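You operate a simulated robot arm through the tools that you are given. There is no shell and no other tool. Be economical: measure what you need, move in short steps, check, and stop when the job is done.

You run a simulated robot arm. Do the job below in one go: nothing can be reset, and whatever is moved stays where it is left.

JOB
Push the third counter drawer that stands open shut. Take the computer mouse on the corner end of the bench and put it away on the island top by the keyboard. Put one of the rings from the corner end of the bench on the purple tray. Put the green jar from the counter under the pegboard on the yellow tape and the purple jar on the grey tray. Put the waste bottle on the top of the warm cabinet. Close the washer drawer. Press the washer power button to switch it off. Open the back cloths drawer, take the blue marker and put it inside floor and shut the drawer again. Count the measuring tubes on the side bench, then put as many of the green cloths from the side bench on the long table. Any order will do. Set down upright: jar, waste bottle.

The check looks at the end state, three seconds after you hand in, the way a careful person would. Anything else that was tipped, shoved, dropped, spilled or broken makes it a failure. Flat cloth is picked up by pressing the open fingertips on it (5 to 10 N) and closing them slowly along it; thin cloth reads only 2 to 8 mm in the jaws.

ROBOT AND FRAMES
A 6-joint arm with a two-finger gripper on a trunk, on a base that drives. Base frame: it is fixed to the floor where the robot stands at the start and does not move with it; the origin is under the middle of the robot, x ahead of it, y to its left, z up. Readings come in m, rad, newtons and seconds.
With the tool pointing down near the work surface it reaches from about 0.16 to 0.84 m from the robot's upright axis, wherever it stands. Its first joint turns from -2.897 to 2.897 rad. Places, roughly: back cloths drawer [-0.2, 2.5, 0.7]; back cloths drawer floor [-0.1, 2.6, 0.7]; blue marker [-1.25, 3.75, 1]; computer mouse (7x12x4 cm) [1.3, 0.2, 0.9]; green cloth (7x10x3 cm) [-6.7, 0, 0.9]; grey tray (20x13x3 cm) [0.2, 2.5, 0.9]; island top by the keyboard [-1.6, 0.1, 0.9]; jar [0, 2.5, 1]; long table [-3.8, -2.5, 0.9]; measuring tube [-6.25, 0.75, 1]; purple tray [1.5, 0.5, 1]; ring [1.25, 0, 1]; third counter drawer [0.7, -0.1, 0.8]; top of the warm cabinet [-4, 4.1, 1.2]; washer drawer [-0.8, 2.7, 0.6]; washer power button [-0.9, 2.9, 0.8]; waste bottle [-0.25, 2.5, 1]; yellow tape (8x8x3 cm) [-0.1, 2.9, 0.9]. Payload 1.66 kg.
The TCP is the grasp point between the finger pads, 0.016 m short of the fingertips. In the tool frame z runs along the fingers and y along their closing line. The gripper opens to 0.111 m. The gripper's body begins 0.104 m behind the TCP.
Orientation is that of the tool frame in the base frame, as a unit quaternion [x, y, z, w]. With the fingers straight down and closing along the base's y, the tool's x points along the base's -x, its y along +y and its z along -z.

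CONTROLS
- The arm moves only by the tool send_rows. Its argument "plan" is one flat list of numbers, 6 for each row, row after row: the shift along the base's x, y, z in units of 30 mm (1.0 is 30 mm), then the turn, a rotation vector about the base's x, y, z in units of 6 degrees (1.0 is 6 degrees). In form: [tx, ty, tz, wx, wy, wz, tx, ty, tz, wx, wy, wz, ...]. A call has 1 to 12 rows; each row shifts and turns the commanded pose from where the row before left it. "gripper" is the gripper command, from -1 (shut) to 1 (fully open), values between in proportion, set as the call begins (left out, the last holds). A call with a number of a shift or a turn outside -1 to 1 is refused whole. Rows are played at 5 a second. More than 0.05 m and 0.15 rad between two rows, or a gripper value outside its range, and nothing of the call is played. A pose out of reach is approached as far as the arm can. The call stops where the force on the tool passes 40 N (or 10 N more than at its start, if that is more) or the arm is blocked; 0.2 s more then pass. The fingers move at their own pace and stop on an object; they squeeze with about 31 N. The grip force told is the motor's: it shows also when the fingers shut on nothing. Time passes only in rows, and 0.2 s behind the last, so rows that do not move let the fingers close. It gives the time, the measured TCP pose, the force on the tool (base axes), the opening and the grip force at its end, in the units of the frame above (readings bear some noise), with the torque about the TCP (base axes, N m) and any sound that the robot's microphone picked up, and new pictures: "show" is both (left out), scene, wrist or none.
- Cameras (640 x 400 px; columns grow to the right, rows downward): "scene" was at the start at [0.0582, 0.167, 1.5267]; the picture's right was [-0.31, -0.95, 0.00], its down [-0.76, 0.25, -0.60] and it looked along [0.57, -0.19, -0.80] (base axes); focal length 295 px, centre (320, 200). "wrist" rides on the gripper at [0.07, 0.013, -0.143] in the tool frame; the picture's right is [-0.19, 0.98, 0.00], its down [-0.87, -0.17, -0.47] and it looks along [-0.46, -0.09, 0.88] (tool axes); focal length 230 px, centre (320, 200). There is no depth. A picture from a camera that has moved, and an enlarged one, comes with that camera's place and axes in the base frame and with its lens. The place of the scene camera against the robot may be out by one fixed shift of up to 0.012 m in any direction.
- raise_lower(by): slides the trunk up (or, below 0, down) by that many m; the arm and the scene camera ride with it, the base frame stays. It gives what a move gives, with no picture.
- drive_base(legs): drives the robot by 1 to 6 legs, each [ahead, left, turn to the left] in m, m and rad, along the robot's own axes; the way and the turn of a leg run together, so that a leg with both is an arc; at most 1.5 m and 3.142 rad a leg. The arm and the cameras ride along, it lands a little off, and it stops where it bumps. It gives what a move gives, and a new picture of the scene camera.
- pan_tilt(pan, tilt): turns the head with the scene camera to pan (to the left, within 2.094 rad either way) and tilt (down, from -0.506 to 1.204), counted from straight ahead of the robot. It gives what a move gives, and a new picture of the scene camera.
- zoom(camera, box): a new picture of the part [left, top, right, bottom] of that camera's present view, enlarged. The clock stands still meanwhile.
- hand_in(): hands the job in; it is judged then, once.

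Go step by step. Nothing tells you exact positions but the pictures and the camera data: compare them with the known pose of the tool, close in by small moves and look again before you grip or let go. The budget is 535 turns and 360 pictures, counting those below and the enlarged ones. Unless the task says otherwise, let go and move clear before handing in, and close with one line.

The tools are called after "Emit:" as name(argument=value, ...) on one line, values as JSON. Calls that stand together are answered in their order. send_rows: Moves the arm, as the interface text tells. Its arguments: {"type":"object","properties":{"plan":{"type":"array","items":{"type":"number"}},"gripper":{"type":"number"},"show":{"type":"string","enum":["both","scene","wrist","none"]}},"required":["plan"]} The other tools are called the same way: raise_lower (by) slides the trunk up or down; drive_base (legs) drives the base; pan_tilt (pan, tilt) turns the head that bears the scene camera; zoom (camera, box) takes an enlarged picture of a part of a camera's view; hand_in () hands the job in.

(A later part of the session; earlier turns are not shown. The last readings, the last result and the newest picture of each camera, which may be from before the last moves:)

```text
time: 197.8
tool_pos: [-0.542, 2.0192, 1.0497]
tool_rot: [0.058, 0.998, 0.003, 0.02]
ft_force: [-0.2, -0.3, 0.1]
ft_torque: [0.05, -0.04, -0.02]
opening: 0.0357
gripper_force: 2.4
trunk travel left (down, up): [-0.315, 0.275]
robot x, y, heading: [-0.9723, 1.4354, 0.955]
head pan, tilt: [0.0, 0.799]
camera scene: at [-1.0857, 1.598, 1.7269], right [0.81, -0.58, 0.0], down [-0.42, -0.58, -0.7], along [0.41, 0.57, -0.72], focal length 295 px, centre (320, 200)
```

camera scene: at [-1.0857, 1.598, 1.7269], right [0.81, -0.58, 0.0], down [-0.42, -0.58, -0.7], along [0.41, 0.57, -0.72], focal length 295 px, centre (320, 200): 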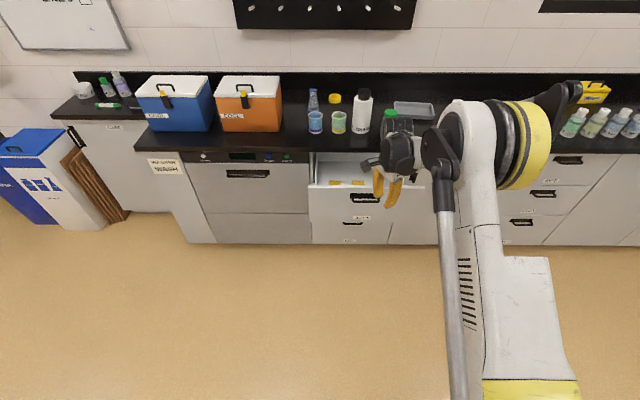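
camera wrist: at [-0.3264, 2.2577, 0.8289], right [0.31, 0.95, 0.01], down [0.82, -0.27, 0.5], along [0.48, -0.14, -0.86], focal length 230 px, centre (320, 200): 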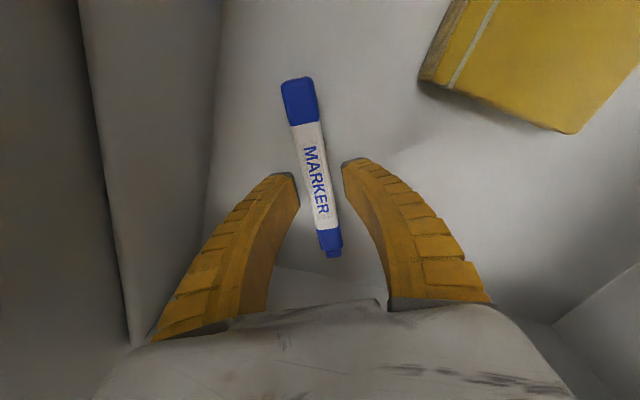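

Emit:
raise_lower(by=-0.19)

Emit:
send_rows(plan=[0, 0, 0, 0, 0, 1, 0, 0, 0, 0, 0, 1, 0, 0, 0, 0, 0, 1, 0, 0, 0, 0, 0, 1, 0, 0, 0, 0, 0, 1, 0, 0, 0, 0, 0, 1, 0, 0, 0, 0, 0, 1, 0, 0, 0, 0, 0, 1, 0, 0, 0, 0, 0, 1, 0, 0, 0, 0, 0, 1], gripper=-1, show="none")

Emit:
send_rows(plan=[0.3, -0.2, 0, 0.809, -0.588, 0, 0.3, -0.2, 0, 0.809, -0.588, 0, 0.3, -0.2, 0, 0.809, -0.588, 0, 0.3, -0.2, 0, 0.809, -0.588, 0, 0.3, -0.2, 0, 0.809, -0.588, 0, 0.3, -0.2, 0, 0.809, -0.588, 0, 0.3, -0.2, 0, 0.809, -0.588, 0, 0, 0, -0.7, 0, 0, 0, 0, 0, -0.7, 0, 0, 0], show="both")

```text
time: 199.9
tool_pos: [-0.541, 2.0185, 0.8589]
tool_rot: [0.058, 0.998, 0.002, 0.02]
ft_force: [-0.3, 0.1, 0.3]
ft_torque: [0.06, 0.0, -0.01]
opening: 0.0358
gripper_force: 2.2
trunk travel left (down, up): [-0.125, 0.465]
robot x, y, heading: [-0.975, 1.4397, 0.949]
head pan, tilt: [0.0, 0.799]
```

```text
time: 202.1
tool_pos: [-0.5421, 2.0219, 0.8598]
tool_rot: [-0.45, 0.893, 0.011, 0.016]
ft_force: [0.3, -0.3, 0.1]
ft_torque: [-0.02, -0.01, -0.04]
opening: 0.0
gripper_force: 28.5
trunk travel left (down, up): [-0.125, 0.465]
robot x, y, heading: [-0.976, 1.4415, 0.955]
head pan, tilt: [0.0, 0.799]
```

```text
time: 204.1
tool_pos: [-0.4773, 1.9794, 0.8177]
tool_rot: [-0.417, 0.827, 0.175, 0.334]
ft_force: [-0.2, -0.5, 0.3]
ft_torque: [0.0, 0.0, 0.01]
opening: 0.0
gripper_force: 28.8
trunk travel left (down, up): [-0.125, 0.465]
robot x, y, heading: [-0.974, 1.4383, 0.952]
head pan, tilt: [0.0, 0.799]
camera scene: at [-1.0848, 1.5988, 1.5369], right [0.81, -0.58, 0.0], down [-0.42, -0.58, -0.7], along [0.41, 0.57, -0.72], focal length 295 px, centre (320, 200)
camera wrist: at [-0.5753, 1.8654, 0.8713], right [-0.71, 0.69, 0.14], down [0.32, 0.13, 0.94], along [0.63, 0.71, -0.31], focal length 230 px, centre (320, 200)
```

scene: 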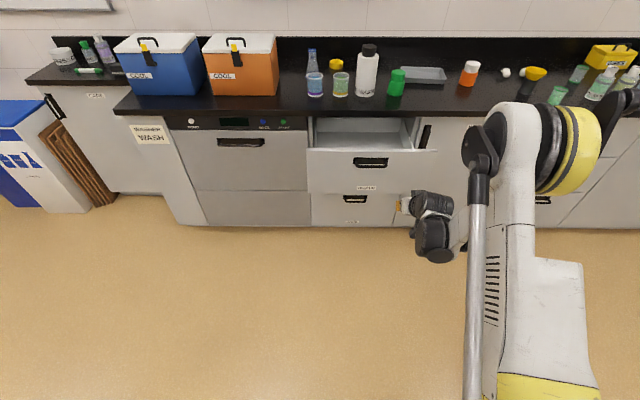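
wrist: 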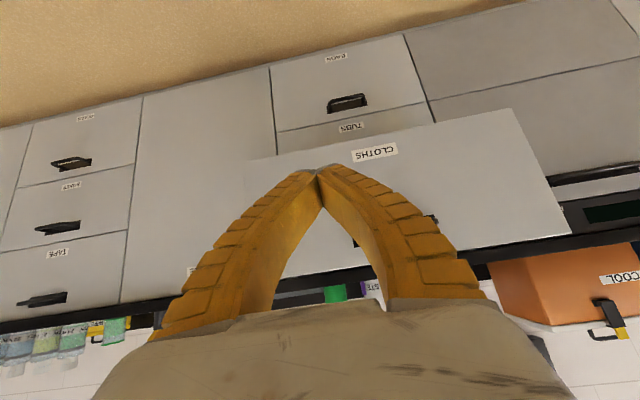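

Emit:
drive_base(legs=[[0.4, -0.02, 0]])

Emit:
send_rows(plan=[0.588, 0.809, 0, 0, 0, 0, 0.588, 0.809, 0, 0, 0, 0, 0.588, 0.809, 0, 0, 0, 0, 0.588, 0.809, 0, 0, 0, 0, 0.588, 0.809, 0, 0, 0, 0], show="both")

```text
time: 206.5
tool_pos: [-0.2319, 2.2807, 0.818]
tool_rot: [-0.415, 0.829, 0.173, 0.334]
ft_force: [0.0, -0.3, 1.2]
ft_torque: [0.0, 0.0, -0.02]
opening: 0.0001
gripper_force: 28.7
trunk travel left (down, up): [-0.125, 0.465]
robot x, y, heading: [-0.7303, 1.7419, 0.95]
head pan, tilt: [0.0, 0.799]
camera scene: at [-0.8418, 1.9025, 1.5369], right [0.81, -0.59, 0.0], down [-0.42, -0.58, -0.7], along [0.41, 0.56, -0.72], focal length 295 px, centre (320, 200)
```

scene: 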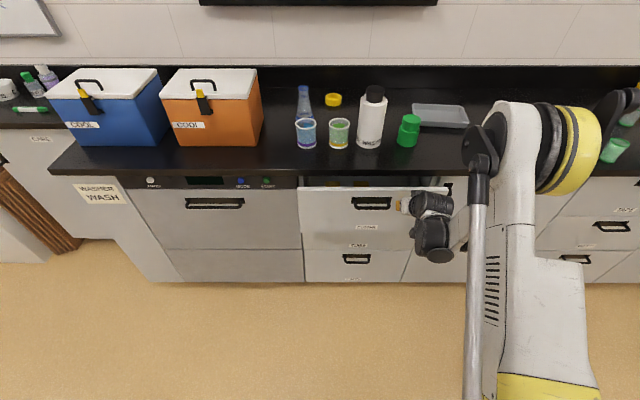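

```text
time: 207.4
tool_pos: [-0.1758, 2.356, 0.8139]
tool_rot: [-0.416, 0.83, 0.173, 0.329]
ft_force: [-9.5, -13.9, 9.4]
ft_torque: [0.14, -0.13, 0.04]
opening: 0.0061
gripper_force: 27.8
trunk travel left (down, up): [-0.125, 0.465]
robot x, y, heading: [-0.7324, 1.7416, 0.943]
head pan, tilt: [0.0, 0.799]
stopped in row 4: the force on the tool passed its limit at 65 N (the readings are from after the stop); the commanded pose is now the measured one
camera scene: at [-0.8437, 1.9002, 1.5372], right [0.81, -0.59, 0.0], down [-0.42, -0.58, -0.7], along [0.41, 0.57, -0.72], focal length 295 px, centre (320, 200)
camera wrist: at [-0.2748, 2.2426, 0.8706], right [-0.71, 0.69, 0.14], down [0.32, 0.14, 0.94], along [0.63, 0.71, -0.32], focal length 230 px, centre (320, 200)
```

scene: 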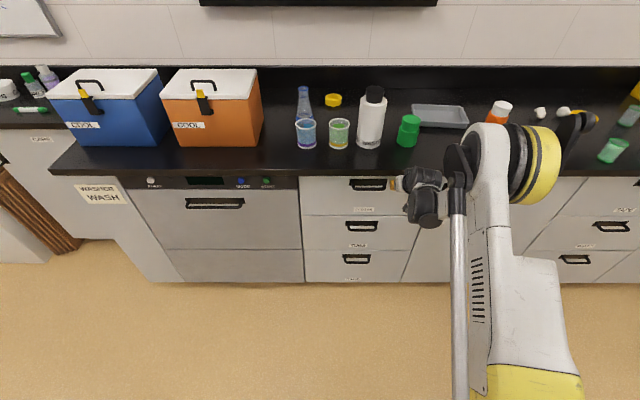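
wrist: 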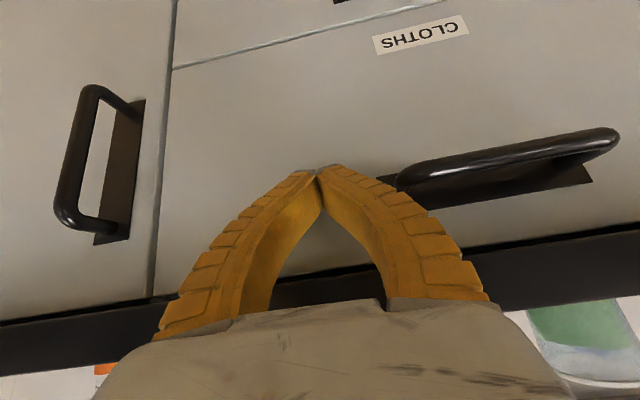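

Drawer is closed. Next I'll back off, bring the tool back to vertical and get the waste bottle.

Emit:
send_rows(plan=[-0.588, -0.809, 0, 0, 0, 0, -0.588, -0.809, 0, 0, 0, 0, -0.588, -0.809, 0, 0, 0, 0, -0.588, -0.809, 0.5, -0.809, 0.588, 0, -0.588, -0.809, 1, -0.809, 0.588, 0, 0, 0, 1, -0.809, 0.588, 0, 0, 0, 1, -0.809, 0.588, 0, 0, 0, 1, -0.809, 0.588, 0, 0, 0, 1, -0.809, 0.588, 0, 0, 0, 1, -0.809, 0.588, 0], show="none", gripper=1)

Emit:
raise_lower(by=0.25)

Emit:
drive_base(legs=[[0.25, 0.05, 0]])

```text
time: 208.1
tool_pos: [-0.2054, 2.2888, 0.8123]
tool_rot: [-0.413, 0.833, 0.167, 0.329]
ft_force: [20.1, -14.7, -14.5]
ft_torque: [-0.53, -0.43, -0.18]
opening: 0.0919
gripper_force: 0.0
trunk travel left (down, up): [-0.125, 0.465]
robot x, y, heading: [-0.7289, 1.7435, 0.943]
head pan, tilt: [0.0, 0.799]
stopped in row 3: the force on the tool passed its limit at 42 N (the readings are from after the stop); the commanded pose is now the measured one
```

```text
time: 210.7
tool_pos: [-0.2124, 2.2921, 1.0637]
tool_rot: [-0.413, 0.832, 0.169, 0.329]
ft_force: [-0.5, -0.3, 0.5]
ft_torque: [0.03, 0.0, -0.03]
opening: 0.1109
gripper_force: 0.0
trunk travel left (down, up): [-0.375, 0.215]
robot x, y, heading: [-0.7295, 1.7473, 0.944]
head pan, tilt: [0.0, 0.799]
```

```text
time: 212.6
tool_pos: [-0.1032, 2.5177, 1.0625]
tool_rot: [-0.412, 0.833, 0.168, 0.329]
ft_force: [-0.3, 0.2, 0.3]
ft_torque: [-0.04, 0.0, -0.04]
opening: 0.111
gripper_force: 0.1
trunk travel left (down, up): [-0.375, 0.215]
robot x, y, heading: [-0.6274, 1.9723, 0.937]
head pan, tilt: [0.0, 0.799]
camera scene: at [-0.7349, 2.1319, 1.7868], right [0.8, -0.59, 0.0], down [-0.43, -0.58, -0.7], along [0.41, 0.56, -0.72], focal length 295 px, centre (320, 200)
```

scene: 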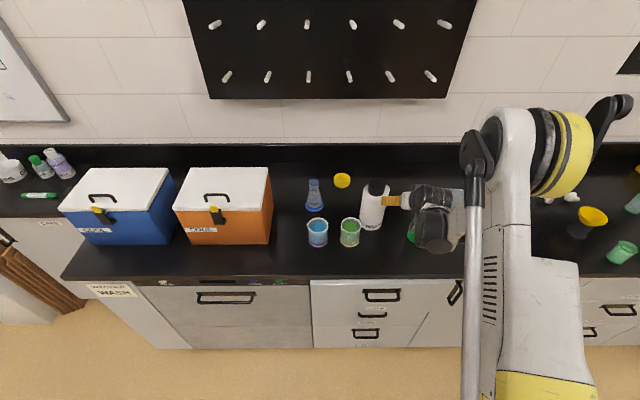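

The fingers caught the handle while opening, and the drive then brought the tool close to the bottle. I'll lift straight up and check both the bottle and the drawer.

Emit:
zoom(camera="scene", box=[270, 150, 510, 300])

Emit:
raise_lower(by=0.2)

Emit:
pan_tilt(pan=0.0, tilt=0.9)

Emit:
zoom(camera="scene", box=[260, 120, 500, 320])

```text
2.67 times, centred on (390, 225) of scene
camera zoom: at [-0.7349, 2.1319, 1.7868], right [0.8, -0.59, 0.0], down [-0.43, -0.58, -0.7], along [0.41, 0.56, -0.72], focal length 788 px, centre (133, 133)
```

zoom: 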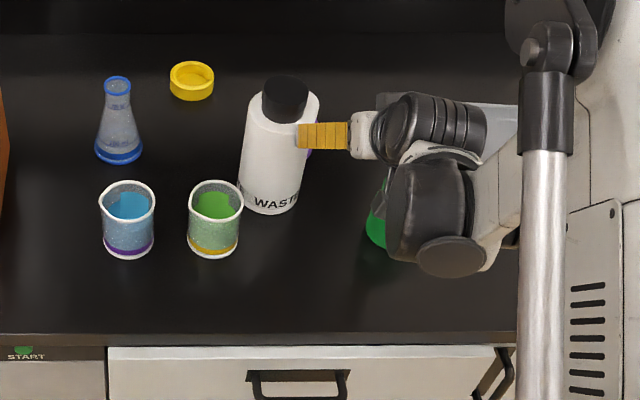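

```text
time: 214.7
tool_pos: [-0.1025, 2.5166, 1.2641]
tool_rot: [-0.411, 0.833, 0.168, 0.33]
ft_force: [-0.3, -0.2, 0.6]
ft_torque: [0.0, 0.02, -0.01]
opening: 0.111
gripper_force: 0.2
trunk travel left (down, up): [-0.575, 0.015]
robot x, y, heading: [-0.6283, 1.9743, 0.934]
head pan, tilt: [0.0, 0.799]
```

```text
time: 215.4
tool_pos: [-0.1038, 2.5166, 1.2638]
tool_rot: [-0.411, 0.833, 0.168, 0.33]
ft_force: [-0.3, 0.0, -1.1]
ft_torque: [-0.05, -0.02, 0.03]
opening: 0.1109
gripper_force: 0.0
trunk travel left (down, up): [-0.575, 0.015]
robot x, y, heading: [-0.6261, 1.9678, 0.934]
head pan, tilt: [0.0, 0.901]
camera scene: at [-0.7386, 2.1267, 1.979], right [0.8, -0.59, 0.0], down [-0.46, -0.63, -0.62], along [0.37, 0.5, -0.78], focal length 295 px, centre (320, 200)
```

scene: 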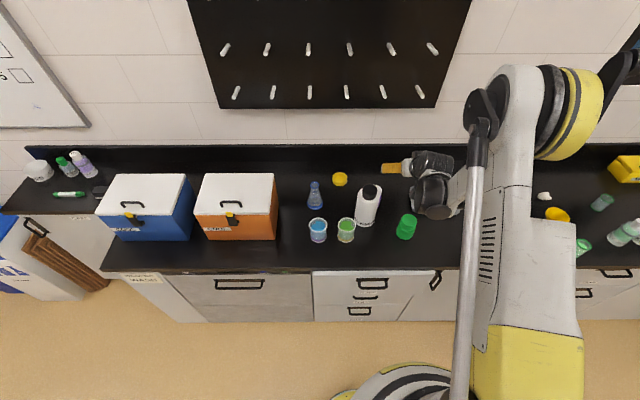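

```text
2.00 times, centred on (380, 220) of scene
camera zoom: at [-0.7386, 2.1267, 1.979], right [0.8, -0.59, 0.0], down [-0.46, -0.63, -0.62], along [0.37, 0.5, -0.78], focal length 591 px, centre (200, 160)
```

zoom: 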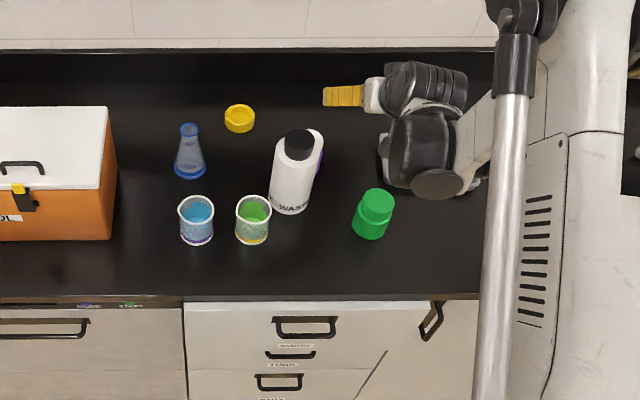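

Emit:
drive_base(legs=[[0.1, 0, 0]])

Emit:
send_rows(plan=[0, 0, 0, -0.809, 0.588, 0, 0, 0, 0, -0.809, 0.588, 0, 0, 0, 0, -0.809, 0.588, 0, 0, 0, 0, -0.809, 0.588, 0, 0, 0, 0, -0.809, 0.588, 0, 0, 0, 0, -0.809, 0.588, 0, 0, 0, 0, -0.809, 0.588, 0], show="both")

```text
time: 216.5
tool_pos: [-0.0442, 2.5975, 1.2652]
tool_rot: [-0.411, 0.833, 0.166, 0.329]
ft_force: [0.0, 0.2, -0.2]
ft_torque: [-0.01, -0.01, 0.02]
opening: 0.1109
gripper_force: 0.2
trunk travel left (down, up): [-0.575, 0.015]
robot x, y, heading: [-0.5658, 2.0519, 0.938]
head pan, tilt: [0.0, 0.901]
camera scene: at [-0.6794, 2.207, 1.979], right [0.8, -0.59, 0.0], down [-0.47, -0.63, -0.62], along [0.37, 0.5, -0.78], focal length 295 px, centre (320, 200)
```

scene: 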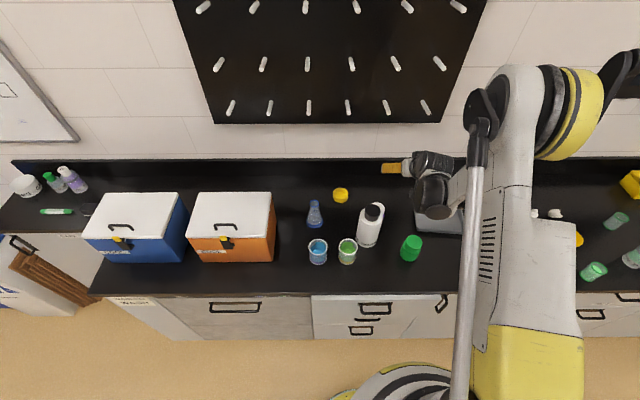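

```text
time: 218.1
tool_pos: [-0.0424, 2.5958, 1.2638]
tool_rot: [-0.444, 0.896, 0.001, 0.012]
ft_force: [0.0, 0.1, -0.2]
ft_torque: [-0.04, -0.01, -0.02]
opening: 0.1108
gripper_force: 0.1
trunk travel left (down, up): [-0.575, 0.015]
robot x, y, heading: [-0.5698, 2.0488, 0.932]
head pan, tilt: [0.0, 0.901]
camera scene: at [-0.6785, 2.2079, 1.9789], right [0.8, -0.59, 0.0], down [-0.47, -0.63, -0.62], along [0.37, 0.5, -0.78], focal length 295 px, centre (320, 200)
camera wrist: at [-0.099, 2.5466, 1.4049], right [-0.67, 0.75, -0.01], down [0.65, 0.58, 0.49], along [0.37, 0.33, -0.87], focal length 230 px, centre (320, 200)
```

scene: 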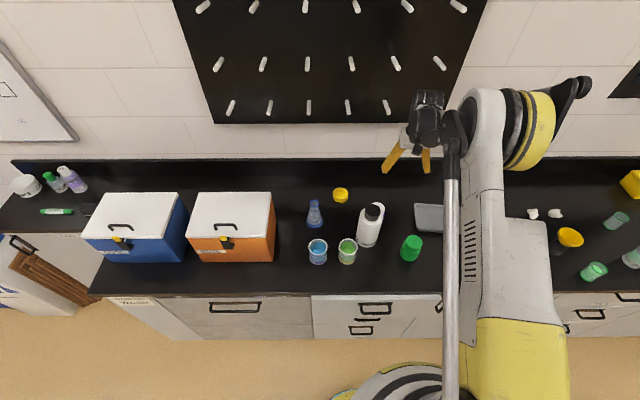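
wrist: 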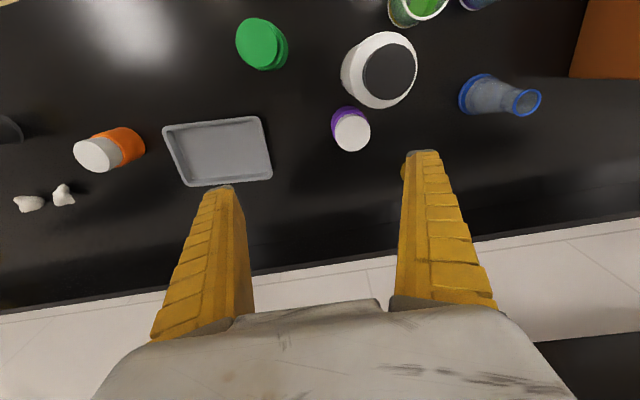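

Emit:
send_rows(plan=[-0.92, 0.1, -0.3, 0, 0, 0, -0.92, 0.1, -0.3, 0, 0, 0, -0.92, 0.1, -0.3, 0, 0, 0, -0.92, 0.1, -0.3, 0, 0, 0], show="wrist")

```text
time: 219.1
tool_pos: [-0.1549, 2.6049, 1.2301]
tool_rot: [-0.444, 0.896, 0.002, 0.013]
ft_force: [-0.7, 0.0, -0.8]
ft_torque: [-0.02, -0.01, 0.0]
opening: 0.1109
gripper_force: 0.0
trunk travel left (down, up): [-0.575, 0.015]
robot x, y, heading: [-0.5687, 2.0483, 0.935]
head pan, tilt: [0.0, 0.901]
camera wrist: at [-0.2099, 2.5547, 1.3708], right [-0.67, 0.75, -0.01], down [0.65, 0.58, 0.5], along [0.37, 0.33, -0.87], focal length 230 px, centre (320, 200)
```

wrist: 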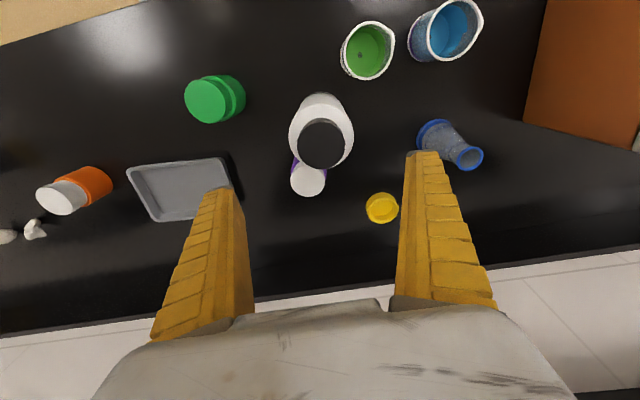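

Emit:
send_rows(plan=[0, 0, -1, 0, 0, 0, 0, 0, -1, 0, 0, 0, 0, 0, -1, 0, 0, 0, 0, 0, -1, 0, 0, 0, 0, 0, -1, 0, 0, 0, 0, 0, -0.7, 0, 0, 0], show="both")

```text
time: 220.5
tool_pos: [-0.1616, 2.6016, 1.0738]
tool_rot: [-0.444, 0.896, 0.001, 0.015]
ft_force: [0.5, -1.0, 0.5]
ft_torque: [0.01, 0.02, -0.02]
opening: 0.111
gripper_force: 0.1
out of reach, approached as far as the arm can: row 6
trunk travel left (down, up): [-0.575, 0.015]
robot x, y, heading: [-0.5691, 2.05, 0.937]
head pan, tilt: [0.0, 0.901]
camera scene: at [-0.6801, 2.2062, 1.979], right [0.8, -0.59, 0.0], down [-0.47, -0.63, -0.62], along [0.37, 0.5, -0.78], focal length 295 px, centre (320, 200)
camera wrist: at [-0.2172, 2.5508, 1.2137], right [-0.67, 0.75, 0.0], down [0.65, 0.58, 0.5], along [0.37, 0.33, -0.87], focal length 230 px, centre (320, 200)
```

scene: 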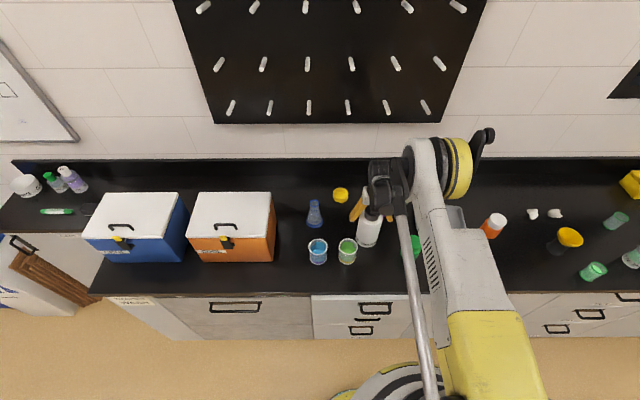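
wrist: 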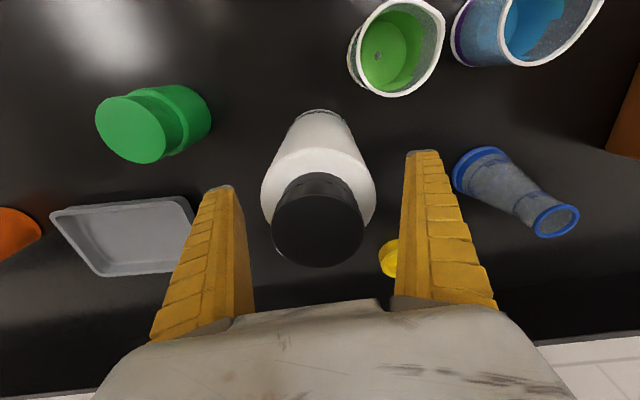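

Emit:
raise_lower(by=-0.04)

Emit:
raise_lower(by=-0.022)

Emit:
zoom(camera="wrist", box=[0, 0, 640, 400])

```text
time: 221.4
tool_pos: [-0.1613, 2.6016, 1.0325]
tool_rot: [-0.444, 0.896, 0.003, 0.013]
ft_force: [-0.8, -1.0, -0.7]
ft_torque: [0.01, 0.02, -0.01]
opening: 0.1108
gripper_force: 0.0
trunk travel left (down, up): [-0.535, 0.055]
robot x, y, heading: [-0.5674, 2.0511, 0.929]
head pan, tilt: [0.0, 0.901]
```

```text
time: 222.1
tool_pos: [-0.1608, 2.6018, 1.0106]
tool_rot: [-0.444, 0.896, 0.002, 0.014]
ft_force: [1.5, -3.1, 5.2]
ft_torque: [0.09, 0.08, -0.04]
opening: 0.1115
gripper_force: 0.1
trunk travel left (down, up): [-0.513, 0.077]
robot x, y, heading: [-0.568, 2.0491, 0.938]
head pan, tilt: [0.0, 0.901]
```

```text
1.00 times, centred on (320, 200) of wrist (not enlarged: the box is as wide or as high as the picture)
camera zoom: at [-0.2166, 2.5508, 1.1518], right [-0.67, 0.75, 0.0], down [0.65, 0.58, 0.5], along [0.37, 0.33, -0.87], focal length 230 px, centre (320, 200)
```

zoom: 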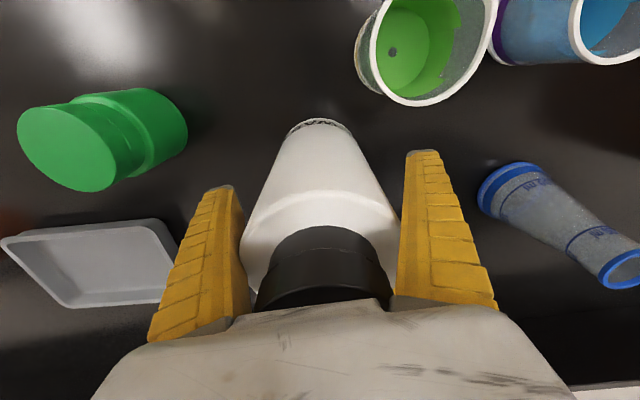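

Emit:
raise_lower(by=0.005)

Emit:
send_rows(plan=[0, 0, 0, 0, 0, 0, 0, 0, 0, 0, 0, 0, 0, 0, 0, 0, 0, 0], gripper=-1, show="wrist")

```text
time: 222.6
tool_pos: [-0.1612, 2.6022, 1.0146]
tool_rot: [-0.445, 0.896, 0.002, 0.013]
ft_force: [0.9, -1.6, -0.3]
ft_torque: [0.1, 0.06, -0.04]
opening: 0.1109
gripper_force: 0.2
trunk travel left (down, up): [-0.518, 0.072]
robot x, y, heading: [-0.5657, 2.0496, 0.935]
head pan, tilt: [0.0, 0.901]
```

```text
time: 223.4
tool_pos: [-0.1598, 2.6005, 1.0153]
tool_rot: [-0.444, 0.896, 0.002, 0.013]
ft_force: [-0.5, -1.9, 0.8]
ft_torque: [0.02, -0.04, -0.07]
opening: 0.0835
gripper_force: 31.0
trunk travel left (down, up): [-0.518, 0.072]
robot x, y, heading: [-0.5673, 2.0531, 0.934]
head pan, tilt: [0.0, 0.901]
camera wrist: at [-0.2167, 2.5511, 1.1567], right [-0.67, 0.75, 0.0], down [0.65, 0.58, 0.5], along [0.37, 0.33, -0.87], focal length 230 px, centre (320, 200)
```

wrist: 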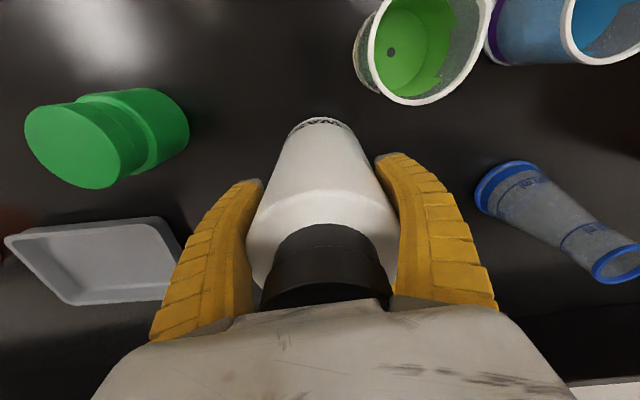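

Emit:
send_rows(plan=[0, 0, 0.5, 0, 0, 0, 0, 0, 0.8, 0, 0, 0, 0, 0, 1, 0, 0, 0, 0, 0, 1, 0, 0, 0, 0, 0, 1, 0, 0, 0, 0, 0, 1, 0, 0, 0], show="wrist")

```text
time: 224.8
tool_pos: [-0.1609, 2.6037, 1.1756]
tool_rot: [-0.445, 0.896, 0.003, 0.013]
ft_force: [-0.8, 0.0, -5.6]
ft_torque: [-0.1, 0.06, 0.03]
opening: 0.0828
gripper_force: 31.0
trunk travel left (down, up): [-0.518, 0.072]
robot x, y, heading: [-0.5711, 2.0474, 0.935]
head pan, tilt: [0.0, 0.901]
camera wrist: at [-0.2169, 2.554, 1.3176], right [-0.67, 0.75, 0.0], down [0.65, 0.58, 0.5], along [0.37, 0.33, -0.87], focal length 230 px, centre (320, 200)
```

wrist: 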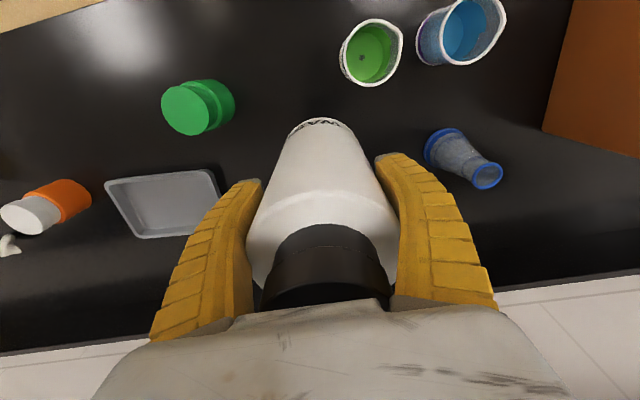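

Emit:
drive_base(legs=[[-0.8, 0, 0], [0, 0, 1.575], [1.4, -0.4, 0], [1.1, 0, 0]])

Emit:
pan_tilt(pan=0.0, tilt=0.5)

```text
time: 244.9
tool_pos: [-3.3217, 3.6902, 1.1759]
tool_rot: [0.942, -0.337, -0.01, -0.009]
ft_force: [0.1, 0.2, -6.5]
ft_torque: [-0.06, -0.08, -0.03]
opening: 0.0794
gripper_force: 31.1
trunk travel left (down, up): [-0.518, 0.072]
robot x, y, heading: [-2.779, 3.2641, 2.47]
head pan, tilt: [0.0, 0.901]
camera scene: at [-2.9352, 3.1512, 1.9219], right [0.62, 0.78, 0.0], down [0.61, -0.49, -0.62], along [-0.49, 0.39, -0.78], focal length 295 px, centre (320, 200)
```

scene: 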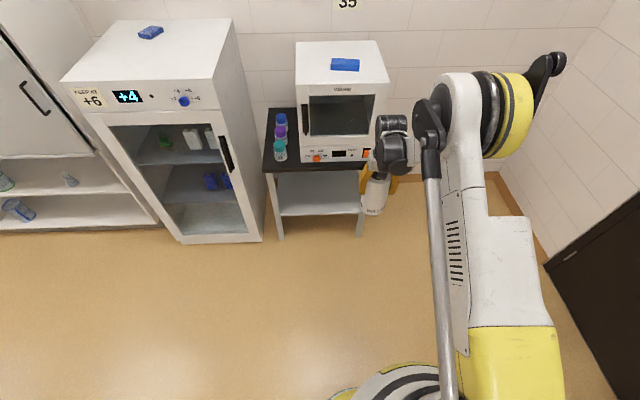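

```text
time: 245.8
tool_pos: [-3.3222, 3.6921, 1.1762]
tool_rot: [0.942, -0.336, -0.01, -0.008]
ft_force: [0.8, 1.0, -7.4]
ft_torque: [-0.08, -0.05, 0.03]
opening: 0.0795
gripper_force: 31.4
trunk travel left (down, up): [-0.518, 0.072]
robot x, y, heading: [-2.7792, 3.2624, 2.468]
head pan, tilt: [0.0, 0.499]
camera scene: at [-2.947, 3.1606, 1.9558], right [0.62, 0.78, 0.0], down [0.38, -0.3, -0.88], along [-0.69, 0.55, -0.48], focal length 295 px, centre (320, 200)
```

scene: 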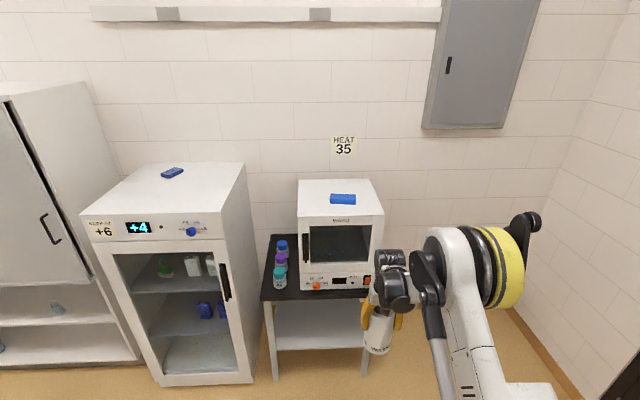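

The "HEAT 35" oven on the small table is the warm cabinet. I'll look at its top.

Emit:
zoom(camera="scene", box=[240, 120, 440, 300])

```text
2.22 times, centred on (340, 210) of scene
camera zoom: at [-2.947, 3.1606, 1.9558], right [0.62, 0.78, 0.0], down [0.38, -0.3, -0.88], along [-0.69, 0.55, -0.48], focal length 656 px, centre (276, 178)
```

zoom: 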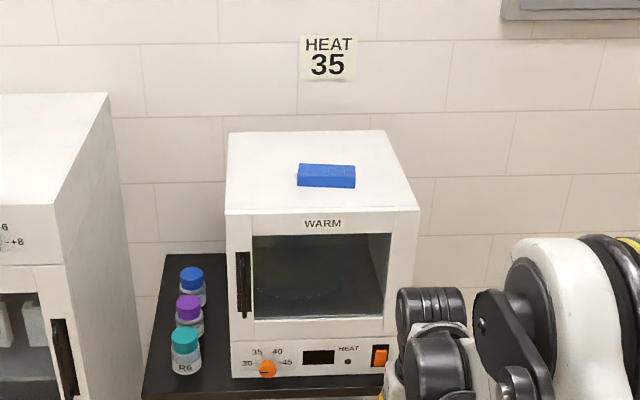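

Emit:
raise_lower(by=0.07)

Emit:
send_rows(plan=[0, 0, 1, 0, 0, 0, 0, 0, 1, 0, 0, 0, 0, 0, 1, 0, 0, 0, 0, 0, 1, 0, 0, 0, 0, 0, 1, 0, 0, 0, 0, 0, 1, 0, 0, 0, 0, 0, 1, 0, 0, 0], show="none")

Emit:
drive_base(legs=[[0.45, 0.1, 0.045]])

Emit:
pan_tilt(pan=-0.1, tilt=0.75)

```text
time: 246.8
tool_pos: [-3.3219, 3.6917, 1.2465]
tool_rot: [0.942, -0.336, -0.01, -0.009]
ft_force: [-0.1, -0.7, -6.0]
ft_torque: [-0.08, -0.09, 0.0]
opening: 0.0795
gripper_force: 30.9
trunk travel left (down, up): [-0.588, 0.002]
robot x, y, heading: [-2.7802, 3.2657, 2.471]
head pan, tilt: [0.0, 0.499]
```

```text
time: 248.4
tool_pos: [-3.3209, 3.6904, 1.4552]
tool_rot: [0.942, -0.336, -0.011, -0.009]
ft_force: [0.8, -0.9, -5.9]
ft_torque: [-0.07, -0.02, -0.03]
opening: 0.0789
gripper_force: 31.1
trunk travel left (down, up): [-0.588, 0.002]
robot x, y, heading: [-2.7816, 3.268, 2.471]
head pan, tilt: [0.0, 0.499]
```

```text
time: 251.2
tool_pos: [-3.7487, 3.8483, 1.4552]
tool_rot: [0.949, -0.314, -0.01, -0.009]
ft_force: [-0.1, 0.0, -5.9]
ft_torque: [-0.09, -0.11, -0.01]
opening: 0.0785
gripper_force: 30.9
trunk travel left (down, up): [-0.588, 0.002]
robot x, y, heading: [-3.1872, 3.447, 2.516]
head pan, tilt: [0.0, 0.499]
camera scene: at [-3.3514, 3.3348, 2.0258], right [0.59, 0.81, 0.0], down [0.39, -0.28, -0.88], along [-0.71, 0.51, -0.48], focal length 295 px, centre (320, 200)
```

scene: 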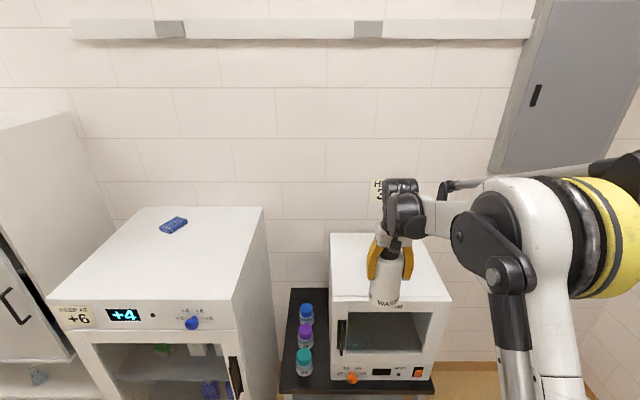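

```text
time: 251.9
tool_pos: [-3.7494, 3.8475, 1.4543]
tool_rot: [0.949, -0.314, -0.011, -0.008]
ft_force: [0.7, -0.1, -6.1]
ft_torque: [-0.07, -0.06, -0.01]
opening: 0.0788
gripper_force: 31.0
trunk travel left (down, up): [-0.588, 0.002]
robot x, y, heading: [-3.1908, 3.4505, 2.514]
head pan, tilt: [-0.099, 0.75]
camera scene: at [-3.3395, 3.3363, 2.0039], right [0.66, 0.75, 0.0], down [0.51, -0.45, -0.73], along [-0.55, 0.48, -0.68], focal length 295 px, centre (320, 200)
```

scene: 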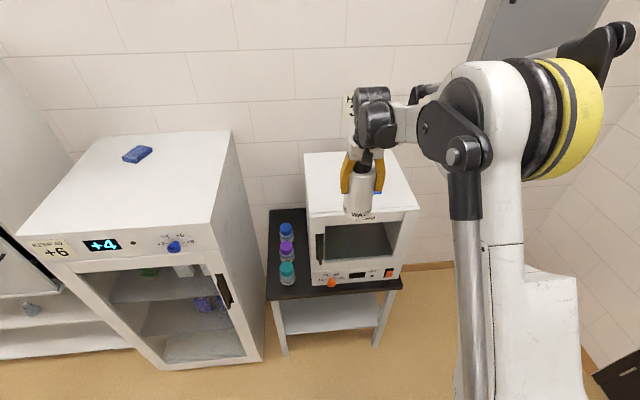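

Emit:
drive_base(legs=[[0.2, 0.04, 0]])

Emit:
send_rows(plan=[-0.3, 0.2, 0, 0, 0, 0], show="wrist")

Emit:
zoom(camera="scene", box=[260, 100, 460, 320])

```text
time: 253.6
tool_pos: [-3.9327, 3.9403, 1.4549]
tool_rot: [0.948, -0.317, -0.01, -0.008]
ft_force: [-0.9, -0.5, -5.2]
ft_torque: [-0.1, -0.09, 0.0]
opening: 0.0785
gripper_force: 31.1
trunk travel left (down, up): [-0.588, 0.002]
robot x, y, heading: [-3.38, 3.5312, 2.511]
head pan, tilt: [-0.099, 0.75]
camera scene: at [-3.527, 3.425, 2.0039], right [0.67, 0.75, 0.0], down [0.51, -0.45, -0.73], along [-0.54, 0.49, -0.68], focal length 295 px, centre (320, 200)
```

scene: 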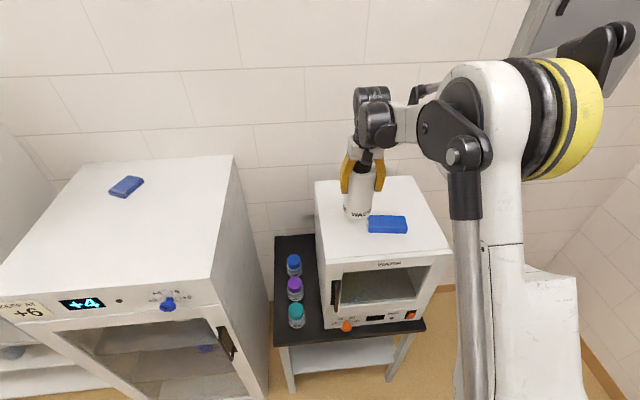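

```text
time: 253.9
tool_pos: [-3.9429, 3.9443, 1.4561]
tool_rot: [0.948, -0.317, -0.011, -0.009]
ft_force: [0.4, 0.1, -5.9]
ft_torque: [-0.09, -0.09, 0.03]
opening: 0.0786
gripper_force: 30.9
trunk travel left (down, up): [-0.588, 0.002]
robot x, y, heading: [-3.3774, 3.5329, 2.505]
head pan, tilt: [-0.099, 0.75]
camera wrist: at [-3.8931, 3.8873, 1.5964], right [-0.74, -0.67, 0.0], down [-0.58, 0.64, 0.49], along [-0.33, 0.37, -0.87], focal length 230 px, centre (320, 200)
```

wrist: 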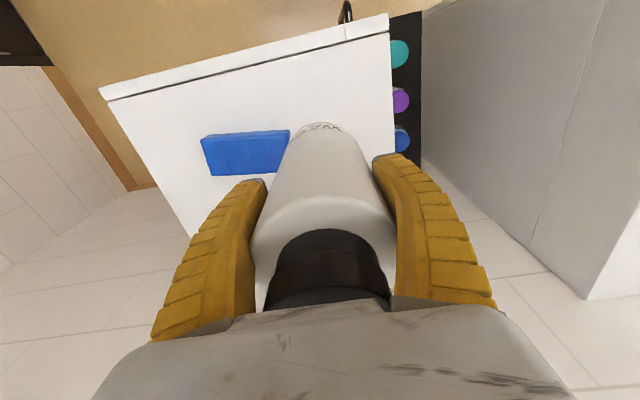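

```text
1.82 times, centred on (360, 210) of scene
camera zoom: at [-3.5264, 3.4249, 2.0039], right [0.67, 0.75, 0.0], down [0.51, -0.45, -0.73], along [-0.55, 0.49, -0.68], focal length 537 px, centre (247, 182)
```

zoom: 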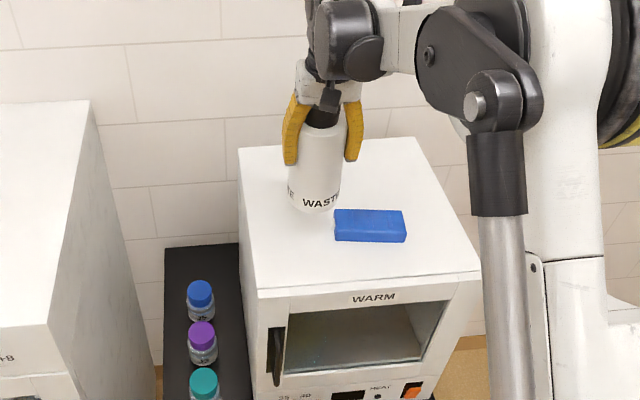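

Emit:
send_rows(plan=[-0.6, -0.25, 0, 0, 0, 0, -0.6, -0.25, 0, 0, 0, 0, 0, 0, -0.8, 0, 0, 0, 0, 0, -0.8, 0, 0, 0], show="both")

```text
time: 254.9
tool_pos: [-3.9799, 3.9303, 1.4051]
tool_rot: [0.949, -0.316, -0.011, -0.009]
ft_force: [0.3, -0.1, -6.4]
ft_torque: [-0.07, -0.12, 0.01]
opening: 0.0783
gripper_force: 31.5
trunk travel left (down, up): [-0.588, 0.002]
robot x, y, heading: [-3.3775, 3.5335, 2.512]
head pan, tilt: [-0.099, 0.75]
camera scene: at [-3.528, 3.4251, 2.0037], right [0.67, 0.75, 0.0], down [0.51, -0.45, -0.73], along [-0.54, 0.49, -0.68], focal length 295 px, centre (320, 200)
camera wrist: at [-3.9308, 3.8736, 1.5463], right [-0.74, -0.67, 0.0], down [-0.58, 0.64, 0.49], along [-0.33, 0.37, -0.87], focal length 230 px, centre (320, 200)
```

scene: 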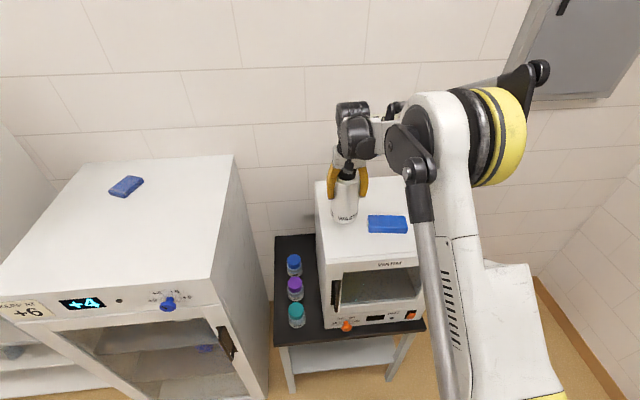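
wrist: 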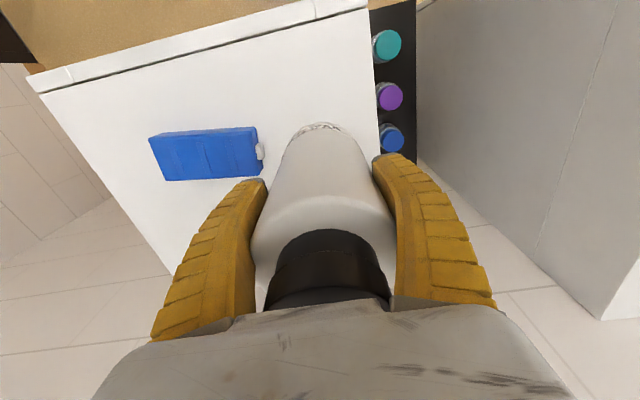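

Emit:
send_rows(plan=[0, 0, -0.6, 0, 0, 0, 0, 0, -0.4, 0, 0, 0, 0, 0, -0.3, 0, 0, 0], show="wrist")

```text
time: 255.8
tool_pos: [-3.9788, 3.9311, 1.3668]
tool_rot: [0.949, -0.316, -0.01, -0.008]
ft_force: [0.2, 0.1, -6.4]
ft_torque: [-0.09, -0.11, 0.0]
opening: 0.0781
gripper_force: 30.7
trunk travel left (down, up): [-0.588, 0.002]
robot x, y, heading: [-3.3785, 3.5357, 2.51]
head pan, tilt: [-0.099, 0.75]
camera wrist: at [-3.9298, 3.874, 1.5086], right [-0.74, -0.67, 0.0], down [-0.58, 0.64, 0.49], along [-0.33, 0.37, -0.87], focal length 230 px, centre (320, 200)
```

wrist: 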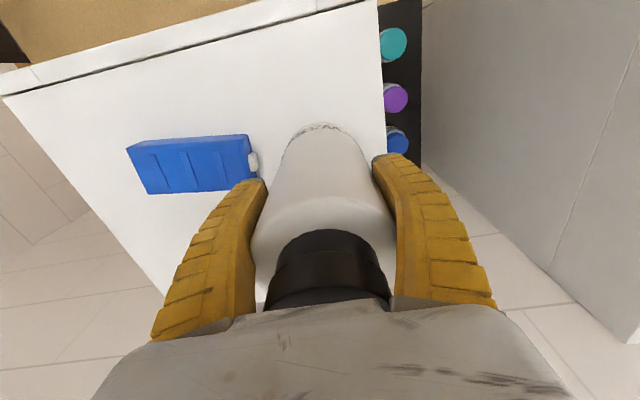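

Emit:
send_rows(plan=[0, 0, -0.3, 0, 0, 0, 0, 0, -0.3, 0, 0, 0, 0, 0, -0.2, 0, 0, 0], show="none")

```text
time: 256.6
tool_pos: [-3.9763, 3.928, 1.3454]
tool_rot: [0.949, -0.316, -0.01, -0.009]
ft_force: [8.0, -4.9, 23.9]
ft_torque: [0.47, 0.36, -0.07]
opening: 0.0725
gripper_force: 31.4
trunk travel left (down, up): [-0.588, 0.002]
robot x, y, heading: [-3.3789, 3.5357, 2.507]
head pan, tilt: [-0.099, 0.75]
```

Emit:
send_rows(plan=[0, 0, 0.12, 0, 0, 0, 0, 0, 0, 0, 0, 0], show="wrist")

```text
time: 257.1
tool_pos: [-3.9783, 3.9307, 1.3454]
tool_rot: [0.948, -0.317, -0.011, -0.008]
ft_force: [0.2, -1.0, -5.6]
ft_torque: [-0.11, -0.15, -0.01]
opening: 0.0715
gripper_force: 30.8
trunk travel left (down, up): [-0.588, 0.002]
robot x, y, heading: [-3.3765, 3.5343, 2.513]
head pan, tilt: [-0.099, 0.75]
camera wrist: at [-3.9292, 3.873, 1.488], right [-0.74, -0.67, 0.0], down [-0.58, 0.64, 0.5], along [-0.33, 0.37, -0.87], focal length 230 px, centre (320, 200)
```

wrist: 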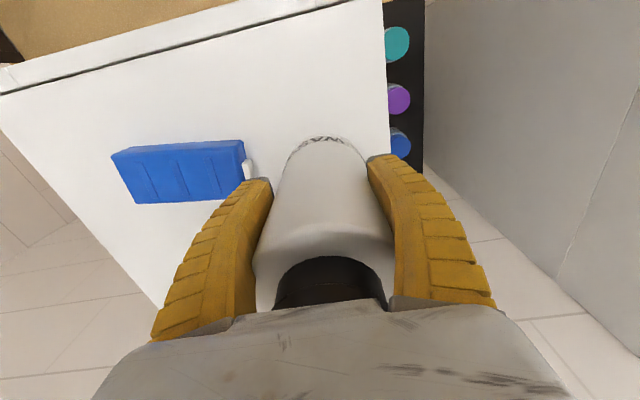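

Emit:
send_rows(plan=[0, 0, -0.05, 0, 0, 0, 0, 0, 0, 0, 0, 0], show="none")

```text
time: 257.8
tool_pos: [-3.9787, 3.93, 1.3458]
tool_rot: [0.948, -0.317, -0.011, -0.009]
ft_force: [-3.3, 2.8, 9.2]
ft_torque: [-0.03, 0.13, -0.03]
opening: 0.0712
gripper_force: 30.6
trunk travel left (down, up): [-0.588, 0.002]
robot x, y, heading: [-3.3781, 3.5367, 2.512]
head pan, tilt: [-0.099, 0.75]
```

Emit:
send_rows(plan=[0, 0, 0, 0, 0, 0, 0, 0, 0, 0, 0, 0, 0, 0, 0.3, 0, 0, 0], gripper=0.85, show="wrist")

```text
time: 258.6
tool_pos: [-3.9806, 3.93, 1.3546]
tool_rot: [0.948, -0.317, -0.011, -0.008]
ft_force: [-0.4, -0.3, -0.9]
ft_torque: [-0.04, 0.01, -0.01]
opening: 0.1034
gripper_force: 0.6
trunk travel left (down, up): [-0.588, 0.002]
robot x, y, heading: [-3.3775, 3.5349, 2.513]
head pan, tilt: [-0.099, 0.75]
camera wrist: at [-3.9305, 3.8731, 1.4948], right [-0.74, -0.67, 0.0], down [-0.58, 0.64, 0.5], along [-0.33, 0.37, -0.87], focal length 230 px, centre (320, 200)
```

wrist: 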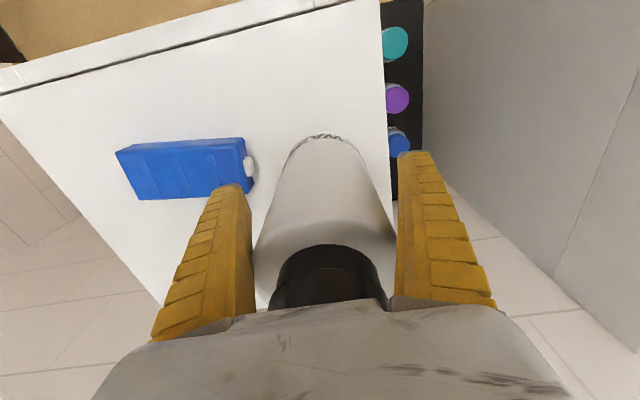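

Emit:
send_rows(plan=[0, 0, 0.6, 0, 0, 0, 0, 0, 0.8, 0, 0, 0, 0, 0, 0.8, 0, 0, 0, 0, 0, 0.8, 0, 0, 0, 0, 0, 0.8, 0, 0, 0, 0, 0, 0.8, 0, 0, 0], show="both")

```text
time: 259.9
tool_pos: [-3.9767, 3.9269, 1.4946]
tool_rot: [0.949, -0.316, -0.011, -0.009]
ft_force: [0.2, 0.2, 1.1]
ft_torque: [-0.01, 0.01, 0.02]
opening: 0.103
gripper_force: 0.1
trunk travel left (down, up): [-0.588, 0.002]
robot x, y, heading: [-3.3787, 3.5334, 2.512]
head pan, tilt: [-0.099, 0.75]
camera scene: at [-3.5259, 3.424, 2.0039], right [0.67, 0.75, 0.0], down [0.51, -0.45, -0.73], along [-0.55, 0.49, -0.68], focal length 295 px, centre (320, 200)
camera wrist: at [-3.9271, 3.8703, 1.6354], right [-0.74, -0.67, 0.0], down [-0.58, 0.64, 0.5], along [-0.33, 0.37, -0.87], focal length 230 px, centre (320, 200)
```

scene: 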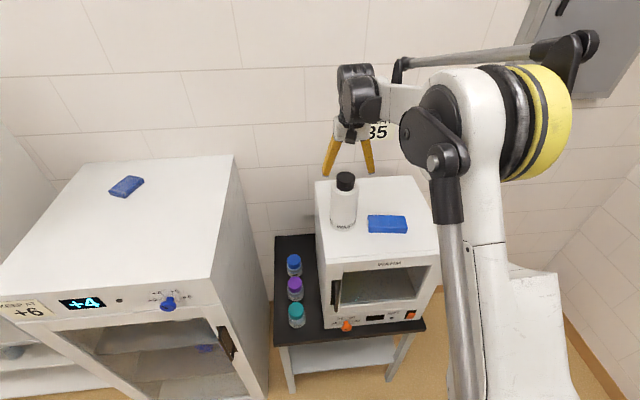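
wrist: 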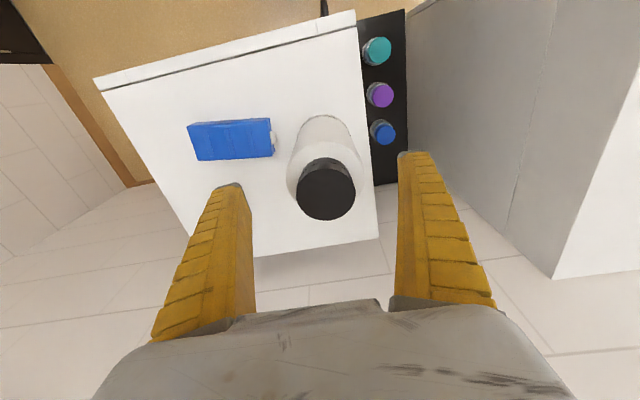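

Waste bottle stands upright on the warm cabinet. I'll return to the pegboard counter for the jars.

Emit:
drive_base(legs=[[-1.5, 0, 0], [-1.5, 0, 0], [0, 0, -1.57]])

Emit:
raise_lower(by=-0.35)

Emit:
pan_tilt(pan=-0.1, tilt=0.7)

```text
time: 278.1
tool_pos: [-0.5755, 2.4499, 1.4956]
tool_rot: [-0.46, 0.888, 0.001, 0.014]
ft_force: [-0.4, 0.2, 0.2]
ft_torque: [0.0, 0.0, -0.02]
opening: 0.1033
gripper_force: 0.7
trunk travel left (down, up): [-0.588, 0.002]
robot x, y, heading: [-0.9478, 1.8385, 0.969]
head pan, tilt: [-0.099, 0.75]
camera scene: at [-1.0564, 1.9931, 2.0039], right [0.77, -0.64, 0.0], down [-0.44, -0.52, -0.73], along [0.47, 0.56, -0.68], focal length 295 px, centre (320, 200)
```

scene: 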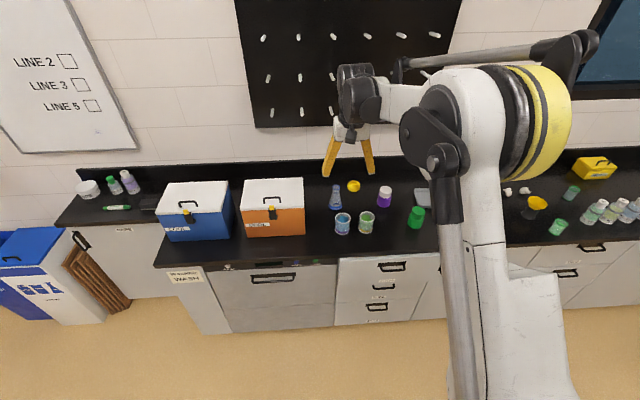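

```text
time: 281.5
tool_pos: [-0.5754, 2.4513, 1.1441]
tool_rot: [-0.46, 0.888, 0.002, 0.014]
ft_force: [0.5, 0.2, -0.2]
ft_torque: [0.01, -0.03, 0.0]
opening: 0.1033
gripper_force: 0.1
trunk travel left (down, up): [-0.238, 0.352]
robot x, y, heading: [-0.9544, 1.8361, 0.968]
head pan, tilt: [-0.099, 0.75]
```

```text
time: 282.1
tool_pos: [-0.575, 2.4518, 1.1433]
tool_rot: [-0.46, 0.888, 0.002, 0.013]
ft_force: [0.2, -0.2, -0.7]
ft_torque: [0.0, -0.02, -0.03]
opening: 0.103
gripper_force: 0.3
trunk travel left (down, up): [-0.238, 0.352]
robot x, y, heading: [-0.9507, 1.8369, 0.967]
head pan, tilt: [-0.099, 0.7]
camera scene: at [-1.0552, 1.9947, 1.6581], right [0.77, -0.64, 0.0], down [-0.41, -0.49, -0.76], along [0.49, 0.59, -0.64], focal length 295 px, centre (320, 200)
```

scene: 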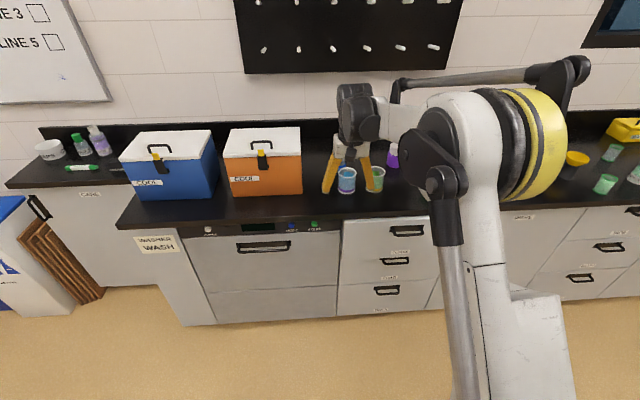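

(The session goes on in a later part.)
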